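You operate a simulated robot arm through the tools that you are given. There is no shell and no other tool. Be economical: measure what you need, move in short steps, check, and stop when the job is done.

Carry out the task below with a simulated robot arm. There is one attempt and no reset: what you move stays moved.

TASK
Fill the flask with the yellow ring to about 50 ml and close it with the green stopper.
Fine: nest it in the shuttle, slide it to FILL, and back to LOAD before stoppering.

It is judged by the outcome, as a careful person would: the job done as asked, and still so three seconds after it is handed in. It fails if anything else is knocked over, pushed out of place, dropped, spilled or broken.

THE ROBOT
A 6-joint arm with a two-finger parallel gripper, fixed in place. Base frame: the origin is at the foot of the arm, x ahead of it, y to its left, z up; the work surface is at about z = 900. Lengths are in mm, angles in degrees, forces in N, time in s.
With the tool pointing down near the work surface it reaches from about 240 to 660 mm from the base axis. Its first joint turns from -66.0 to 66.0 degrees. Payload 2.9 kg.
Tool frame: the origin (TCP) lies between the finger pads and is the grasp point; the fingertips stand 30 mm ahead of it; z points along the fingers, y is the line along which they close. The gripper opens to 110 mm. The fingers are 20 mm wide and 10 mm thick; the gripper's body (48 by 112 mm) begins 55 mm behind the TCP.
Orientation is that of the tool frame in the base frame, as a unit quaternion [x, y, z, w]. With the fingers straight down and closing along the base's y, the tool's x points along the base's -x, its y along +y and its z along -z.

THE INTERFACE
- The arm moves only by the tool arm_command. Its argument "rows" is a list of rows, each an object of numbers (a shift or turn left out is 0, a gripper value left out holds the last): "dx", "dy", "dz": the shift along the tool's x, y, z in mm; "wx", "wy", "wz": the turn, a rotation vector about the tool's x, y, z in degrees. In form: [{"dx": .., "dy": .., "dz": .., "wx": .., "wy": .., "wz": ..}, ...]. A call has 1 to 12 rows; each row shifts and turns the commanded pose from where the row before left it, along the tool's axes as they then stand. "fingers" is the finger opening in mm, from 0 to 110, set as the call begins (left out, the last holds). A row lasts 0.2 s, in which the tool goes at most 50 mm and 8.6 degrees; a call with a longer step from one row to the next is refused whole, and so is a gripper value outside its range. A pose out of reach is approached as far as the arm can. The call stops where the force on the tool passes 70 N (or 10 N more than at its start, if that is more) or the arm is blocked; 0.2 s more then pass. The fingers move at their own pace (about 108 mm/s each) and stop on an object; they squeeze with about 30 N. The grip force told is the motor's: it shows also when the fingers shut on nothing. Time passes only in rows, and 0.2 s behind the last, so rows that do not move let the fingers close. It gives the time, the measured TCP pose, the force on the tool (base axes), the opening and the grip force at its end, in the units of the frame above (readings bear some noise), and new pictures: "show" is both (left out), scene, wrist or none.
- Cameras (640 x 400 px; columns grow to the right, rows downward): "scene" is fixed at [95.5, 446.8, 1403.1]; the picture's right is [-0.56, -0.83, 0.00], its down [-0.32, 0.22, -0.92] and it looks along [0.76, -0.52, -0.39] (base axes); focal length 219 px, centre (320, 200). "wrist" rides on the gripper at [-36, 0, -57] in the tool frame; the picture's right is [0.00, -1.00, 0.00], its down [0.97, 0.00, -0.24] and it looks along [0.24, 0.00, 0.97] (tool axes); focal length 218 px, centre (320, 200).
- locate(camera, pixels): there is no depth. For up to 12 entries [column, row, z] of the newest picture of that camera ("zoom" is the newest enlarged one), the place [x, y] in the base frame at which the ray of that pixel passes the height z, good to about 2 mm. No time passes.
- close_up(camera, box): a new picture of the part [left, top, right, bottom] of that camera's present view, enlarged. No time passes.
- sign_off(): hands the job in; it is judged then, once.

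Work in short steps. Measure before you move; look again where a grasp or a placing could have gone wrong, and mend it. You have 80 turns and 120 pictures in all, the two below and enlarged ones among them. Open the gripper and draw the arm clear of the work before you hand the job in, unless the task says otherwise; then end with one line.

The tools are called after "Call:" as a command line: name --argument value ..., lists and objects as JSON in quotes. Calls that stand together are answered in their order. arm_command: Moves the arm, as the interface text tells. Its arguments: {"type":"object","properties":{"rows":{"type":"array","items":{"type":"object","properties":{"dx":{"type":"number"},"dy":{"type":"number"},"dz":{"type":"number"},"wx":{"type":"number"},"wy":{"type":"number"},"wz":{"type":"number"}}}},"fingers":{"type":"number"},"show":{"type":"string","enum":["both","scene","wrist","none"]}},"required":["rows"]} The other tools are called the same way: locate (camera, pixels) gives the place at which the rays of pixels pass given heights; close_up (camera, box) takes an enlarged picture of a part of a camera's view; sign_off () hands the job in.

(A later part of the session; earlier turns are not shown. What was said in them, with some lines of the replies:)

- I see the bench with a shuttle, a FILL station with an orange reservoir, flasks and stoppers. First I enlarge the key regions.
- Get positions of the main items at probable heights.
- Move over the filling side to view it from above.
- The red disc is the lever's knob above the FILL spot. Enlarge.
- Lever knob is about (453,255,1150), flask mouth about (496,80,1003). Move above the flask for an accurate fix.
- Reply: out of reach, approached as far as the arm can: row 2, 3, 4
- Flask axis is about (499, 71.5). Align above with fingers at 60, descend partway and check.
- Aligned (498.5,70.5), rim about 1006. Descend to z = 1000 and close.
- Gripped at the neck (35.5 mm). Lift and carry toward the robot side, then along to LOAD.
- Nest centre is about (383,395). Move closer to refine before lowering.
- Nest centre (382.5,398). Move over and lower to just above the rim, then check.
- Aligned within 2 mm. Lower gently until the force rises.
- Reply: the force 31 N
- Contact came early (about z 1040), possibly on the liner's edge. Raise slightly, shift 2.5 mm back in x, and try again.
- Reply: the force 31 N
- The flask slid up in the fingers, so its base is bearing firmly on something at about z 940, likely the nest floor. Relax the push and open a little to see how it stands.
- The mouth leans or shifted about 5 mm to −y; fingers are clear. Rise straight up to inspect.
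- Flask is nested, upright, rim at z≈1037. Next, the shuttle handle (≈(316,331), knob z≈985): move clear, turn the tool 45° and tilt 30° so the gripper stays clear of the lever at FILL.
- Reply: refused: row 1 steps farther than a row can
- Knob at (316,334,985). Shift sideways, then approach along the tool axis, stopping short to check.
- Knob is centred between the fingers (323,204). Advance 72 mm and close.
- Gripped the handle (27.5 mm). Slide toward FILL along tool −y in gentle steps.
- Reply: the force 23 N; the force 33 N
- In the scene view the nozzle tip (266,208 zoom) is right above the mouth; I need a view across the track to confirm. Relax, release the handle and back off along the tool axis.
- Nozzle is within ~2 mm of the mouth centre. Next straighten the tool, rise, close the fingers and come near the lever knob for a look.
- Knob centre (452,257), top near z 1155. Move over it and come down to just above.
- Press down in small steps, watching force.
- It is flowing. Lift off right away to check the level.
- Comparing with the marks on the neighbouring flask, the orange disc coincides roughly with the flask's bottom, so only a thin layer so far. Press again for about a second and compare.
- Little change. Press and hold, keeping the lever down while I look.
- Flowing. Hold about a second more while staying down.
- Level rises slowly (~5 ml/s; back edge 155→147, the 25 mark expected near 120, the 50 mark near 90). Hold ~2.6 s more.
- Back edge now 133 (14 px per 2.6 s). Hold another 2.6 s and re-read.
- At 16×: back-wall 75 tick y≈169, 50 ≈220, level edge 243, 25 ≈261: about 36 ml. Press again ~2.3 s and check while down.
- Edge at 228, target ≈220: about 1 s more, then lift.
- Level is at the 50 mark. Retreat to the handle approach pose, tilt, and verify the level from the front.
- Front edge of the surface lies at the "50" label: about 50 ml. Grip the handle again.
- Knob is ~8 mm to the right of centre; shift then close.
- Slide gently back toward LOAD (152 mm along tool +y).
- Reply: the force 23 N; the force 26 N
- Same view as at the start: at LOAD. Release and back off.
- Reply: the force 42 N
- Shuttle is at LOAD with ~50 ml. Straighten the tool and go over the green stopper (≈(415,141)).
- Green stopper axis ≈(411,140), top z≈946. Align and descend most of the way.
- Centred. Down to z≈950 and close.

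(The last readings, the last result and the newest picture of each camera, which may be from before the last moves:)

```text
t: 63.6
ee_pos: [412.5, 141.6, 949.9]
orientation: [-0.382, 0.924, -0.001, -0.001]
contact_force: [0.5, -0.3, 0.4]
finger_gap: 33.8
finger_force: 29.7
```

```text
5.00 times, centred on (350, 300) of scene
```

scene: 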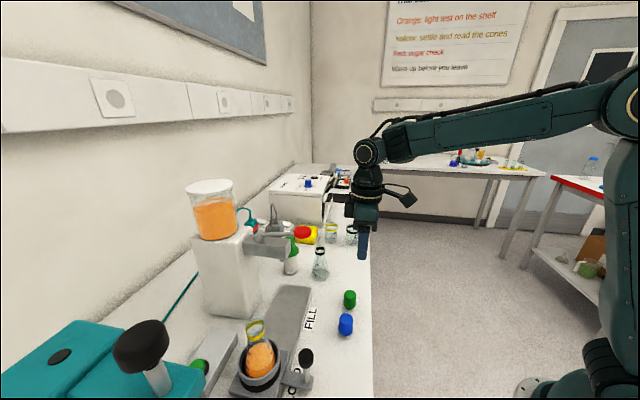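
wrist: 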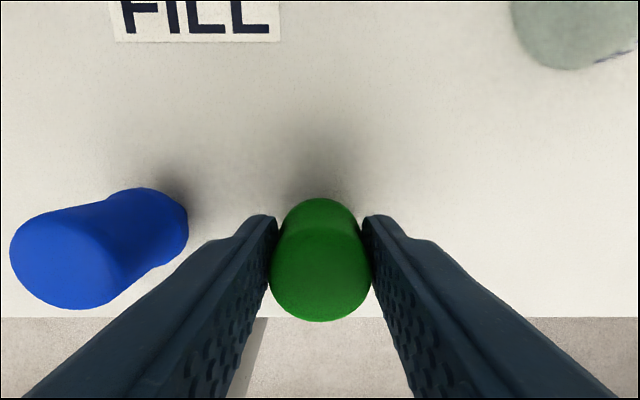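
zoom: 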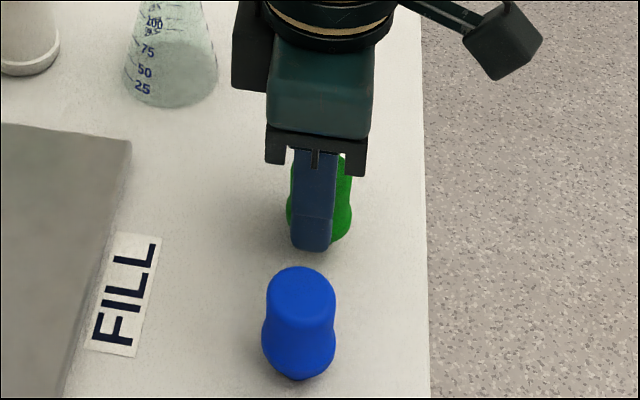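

Gripped (33.8 mm). Lift and carry along the track side to opposite LOAD.

Call:
arm_command --rows '[{"dz": -30}, {"dz": -45}, {"dz": -45}, {"dz": -45}, {"dz": -25}, {"dy": 40}, {"dy": 40}, {"dy": 40}, {"dy": 40}, {"dy": 40}, {"dx": -40}, {"dx": -30}]'

Call:
close_up --camera "wrist" --box '[220, 40, 420, 200]'

Call:
close_up --camera "scene" --box '[220, 240, 380, 400]'

```text
t: 66.2
ee_pos: [321.3, 333.0, 1139.5]
orientation: [-0.383, 0.924, 0.0, 0.0]
contact_force: [0.2, 0.2, -0.1]
finger_gap: 33.5
finger_force: 29.7
```

scene: 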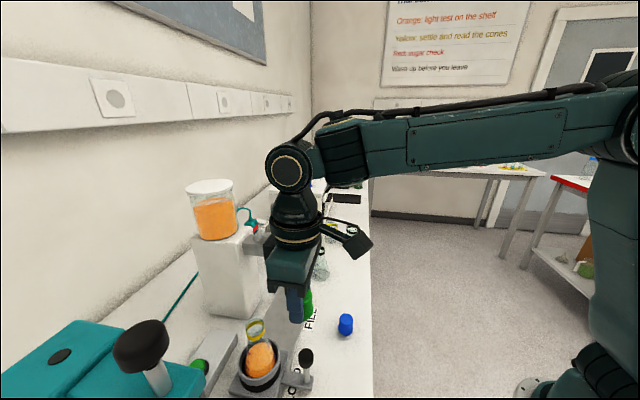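
wrist: 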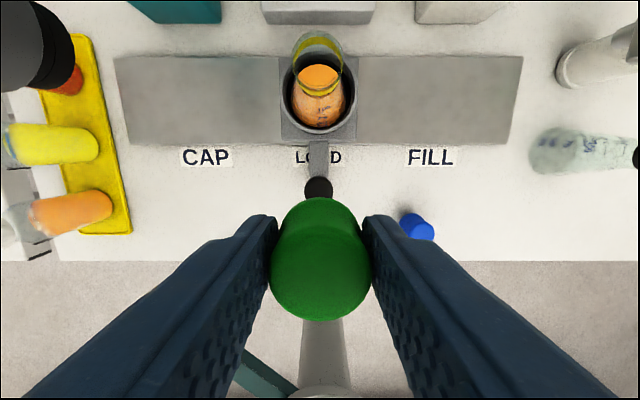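

```text
2.50 times, centred on (320, 120) of wrist
```

zoom: 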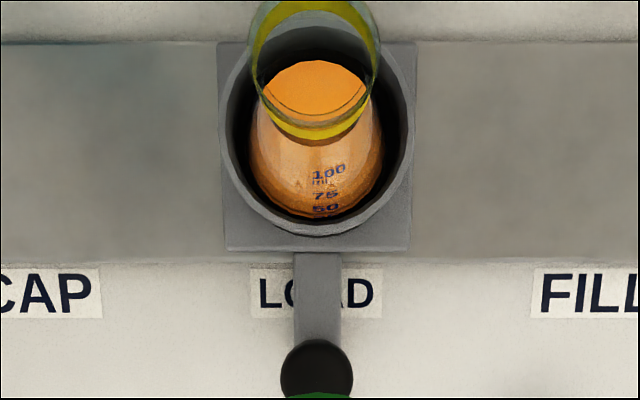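

```text
2.50 times, centred on (300, 320) of scene
```

zoom: 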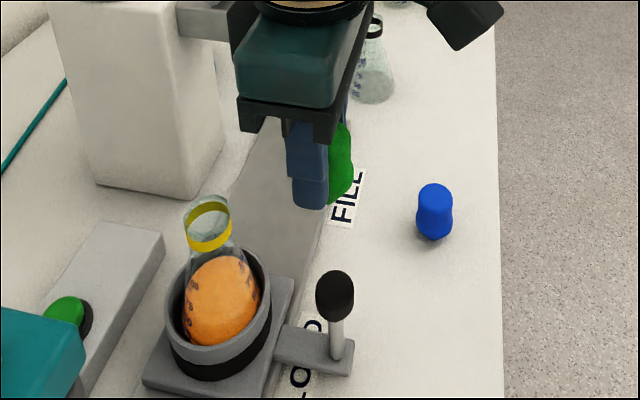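

Move 45 mm nearer so the camera looks straight down on the mouth.

Call:
arm_command --rows '[{"dx": -25}, {"dx": -22}, {}]' --show "wrist"

Call:
close_up --camera "wrist" --box '[240, 80, 400, 200]'

```text
t: 67.0
ee_pos: [352.7, 364.6, 1138.6]
orientation: [-0.383, 0.924, 0.001, 0.002]
contact_force: [-0.1, 0.3, -0.5]
finger_gap: 33.6
finger_force: 29.7
```

wrist: 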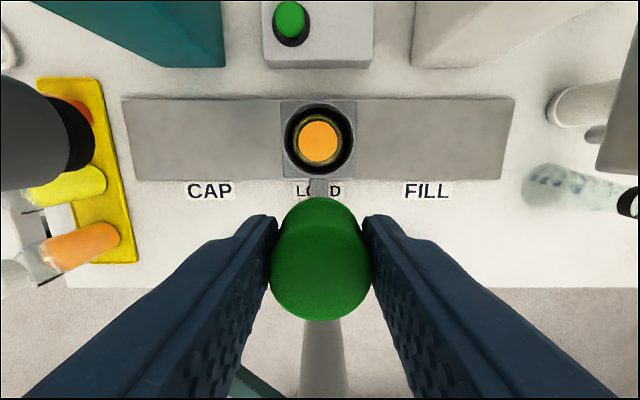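

```text
3.33 times, centred on (320, 140) of wrist
```

zoom: 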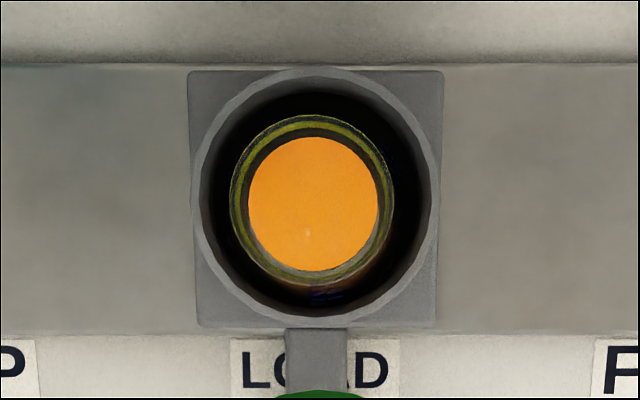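

Call:
locate --camera "zoom" --pixels '[[311.5, 200, 1037], [311.5, 200, 1030], [311.5, 200, 1045], [317, 195, 958], [320, 115, 1037], [320, 285, 1037]]'

```text
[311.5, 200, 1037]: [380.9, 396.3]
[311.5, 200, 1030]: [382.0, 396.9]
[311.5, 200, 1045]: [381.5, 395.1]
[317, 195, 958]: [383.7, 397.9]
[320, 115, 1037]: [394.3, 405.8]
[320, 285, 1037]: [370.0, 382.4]
```

Mouth centre (381.5,396). Move the stopper over it and lower to just above the rim.

Call:
arm_command --rows '[{"dx": -22, "dy": 0.8}, {"dx": -22, "dy": 0.8}, {"dz": 25}, {"dz": 17}, {}]'

Call:
close_up --camera "scene" --box '[210, 280, 310, 380]'

Call:
close_up --camera "wrist" --box '[240, 120, 400, 340]'

```text
t: 68.2
ee_pos: [382.2, 397.9, 1097.4]
orientation: [-0.382, 0.924, 0.001, 0.0]
contact_force: [1.3, -1.2, 1.3]
finger_gap: 33.9
finger_force: 30.5
```

scene: 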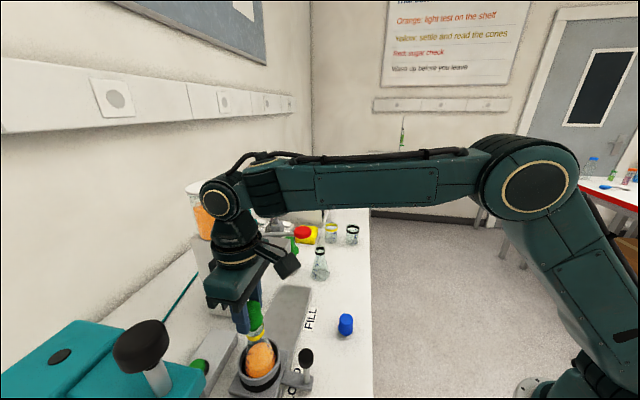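
wrist: 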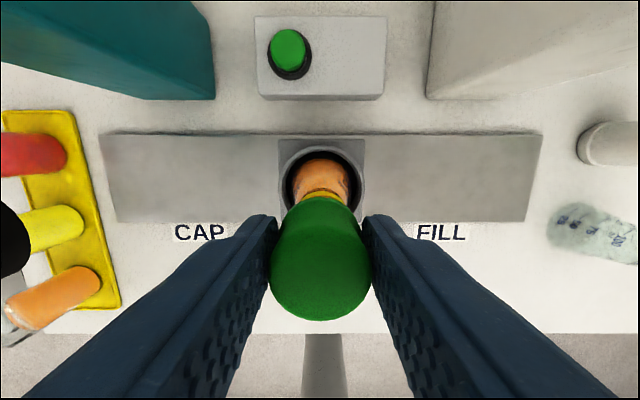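

```text
4.00 times, centred on (260, 330) of scene
```

zoom: 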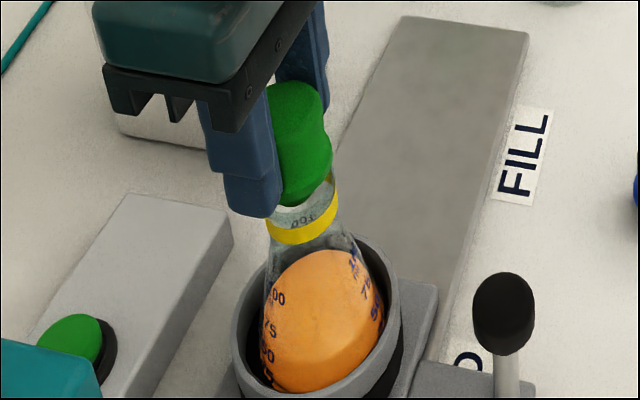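

```text
1.82 times, centred on (320, 230) of wrist
```

zoom: 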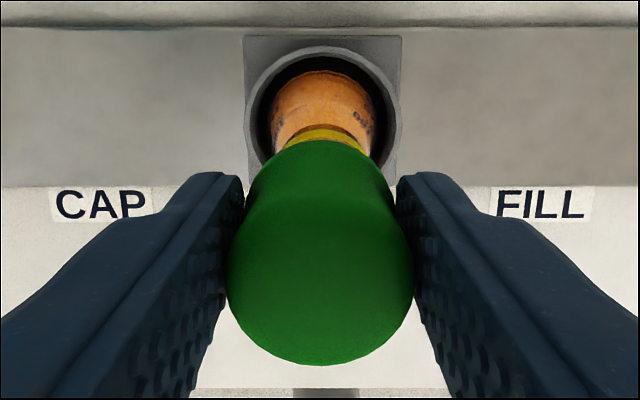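

Stopper sits centred above the mouth. Lower gently.

Call:
arm_command --rows '[{"dz": 5}, {"dz": 4}, {"dz": 3}, {"dz": 3}, {}]' --show "none"

Call:
close_up --camera "scene" --box '[210, 280, 310, 380]'

```text
t: 69.4
ee_pos: [381.9, 397.2, 1085.3]
orientation: [-0.383, 0.924, 0.001, 0.003]
contact_force: [-1.8, -2.1, 23.7]
finger_gap: 33.6
finger_force: 30.2
```

```text
4.00 times, centred on (260, 330) of scene
```

zoom: 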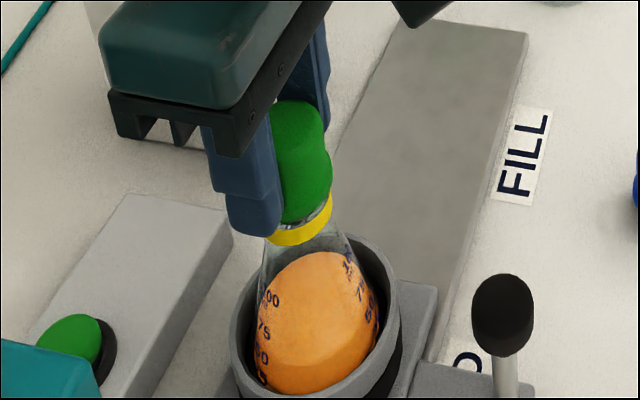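

Contact at z 1085 (24 N). Press a few millimetres more and see.

Call:
arm_command --rows '[{"dz": 3}, {"dz": 3}, {}]' --show "wrist"

Call:
close_up --camera "scene" --box '[230, 290, 290, 350]'

```text
t: 70.2
ee_pos: [382.9, 397.9, 1084.7]
orientation: [-0.383, 0.924, 0.004, 0.008]
contact_force: [-6.9, -6.0, 50.9]
finger_gap: 33.7
finger_force: 29.9
```

wrist: 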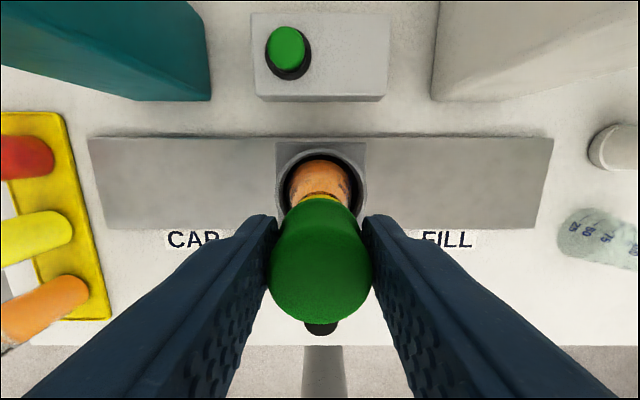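

```text
6.67 times, centred on (260, 320) of scene
```

zoom: 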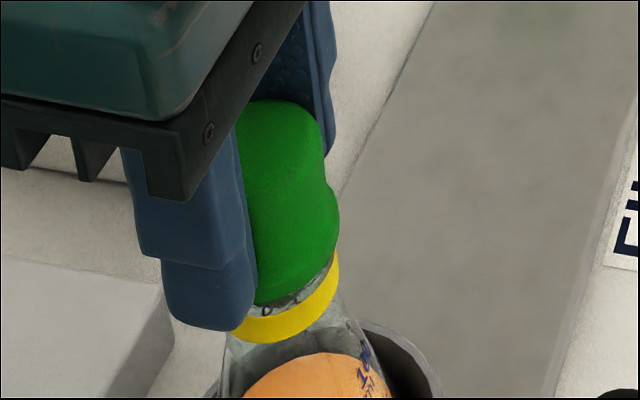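

Call:
close_up --camera "scene" --box '[333, 308, 359, 340]'

Call:
close_up --camera "scene" --box '[245, 305, 275, 335]'

Call:
close_up --camera "wrist" --box '[270, 140, 370, 230]'

```text
12.50 times, centred on (346, 324) of scene
```

zoom: 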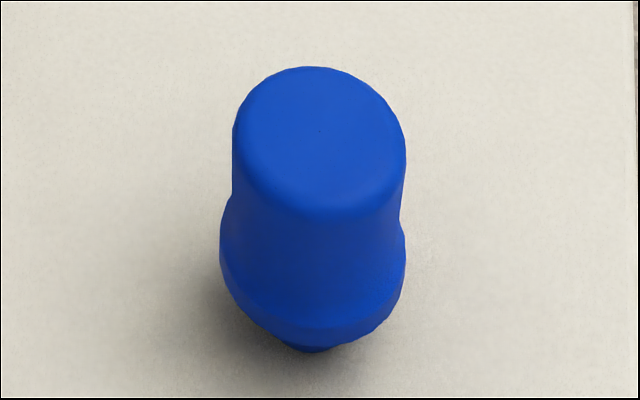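

```text
13.33 times, centred on (260, 320) of scene
```

zoom: 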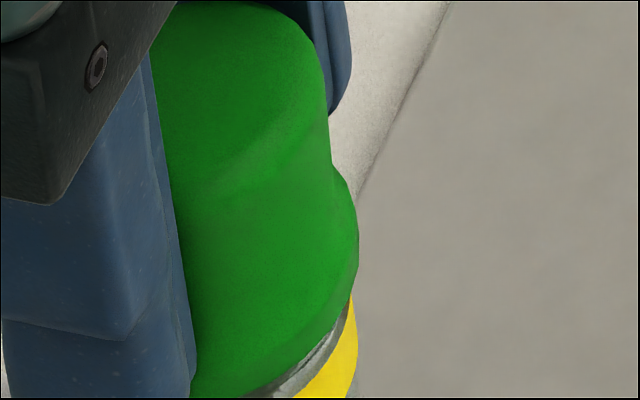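

```text
4.44 times, centred on (320, 185) of wrist
```

zoom: 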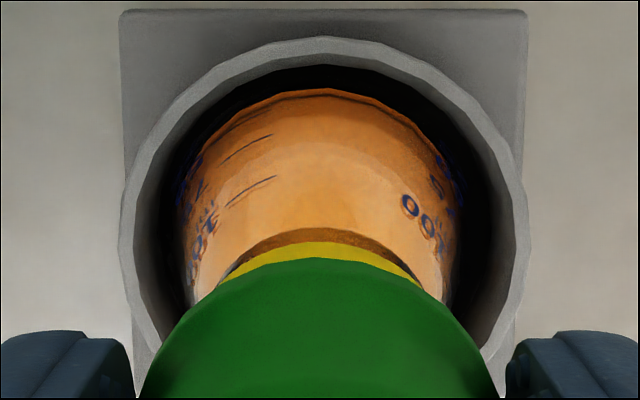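

The stopper's flange is resting on the glass rim. Ease the push, release and rise to inspect.

Call:
arm_command --rows '[{"dz": -3}, {"dz": -3}, {}]' --show "none"

Call:
arm_command --rows '[{}, {}, {}]' --fingers 60 --show "none"

Call:
arm_command --rows '[{"dz": -20}, {"dz": -35}, {"dz": -35}, {"dx": 40}, {"dx": 40}, {}]'

Call:
close_up --camera "scene" --box '[225, 300, 305, 390]'

Call:
close_up --camera "wrist" --box '[240, 20, 400, 180]'

```text
t: 71.0
ee_pos: [383.7, 400.2, 1084.1]
orientation: [-0.383, 0.924, 0.001, 0.002]
contact_force: [0.9, 1.1, 21.8]
finger_gap: 34.0
finger_force: 29.8
```

```text
t: 71.8
ee_pos: [384.3, 399.2, 1082.3]
orientation: [-0.382, 0.924, 0.0, 0.0]
contact_force: [0.5, 0.4, 0.1]
finger_gap: 59.9
finger_force: 0.0
```

```text
t: 73.2
ee_pos: [327.3, 341.1, 1173.4]
orientation: [-0.382, 0.924, 0.001, 0.0]
contact_force: [0.5, -0.5, 0.5]
finger_gap: 59.6
finger_force: 0.0
```

scene: 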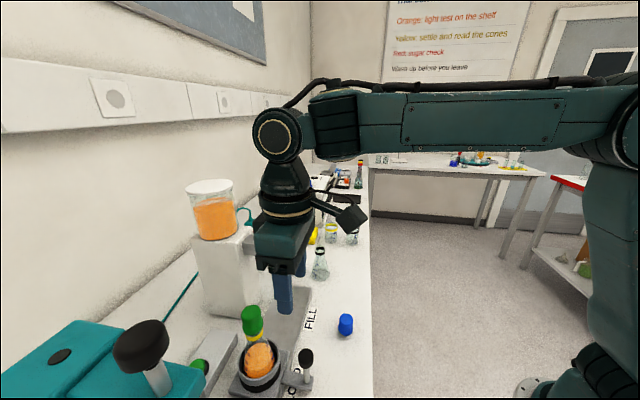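

```text
refused: no pictures are left
```

```text
refused: no pictures are left
```

The last picture shows the stopper upright on the flask, the filled flask nested at LOAD, and everything else in place. No pictures are left, so I draw the arm clear upward and outward and let things settle.

Call:
arm_command --rows '[{"dz": -40}, {"dz": -40}, {"dx": 40}, {}, {}, {}]' --show "none"

```text
t: 74.6
ee_pos: [296.6, 314.2, 1254.3]
orientation: [-0.383, 0.924, 0.0, 0.0]
contact_force: [-0.4, -0.3, -0.2]
finger_gap: 59.7
finger_force: 0.0
no pictures are left
```

Call:
sign_off

```text
The job is handed in.
```

The yellow-ringed flask is filled to about the 50 ml mark and stands in the shuttle at LOAD with the green stopper on. I read the level off the flask's own marks. I pressed the stopper down with about 50 N until it stopped. In the last picture it stood upright, but I had no pictures left to check it close up after letting go.
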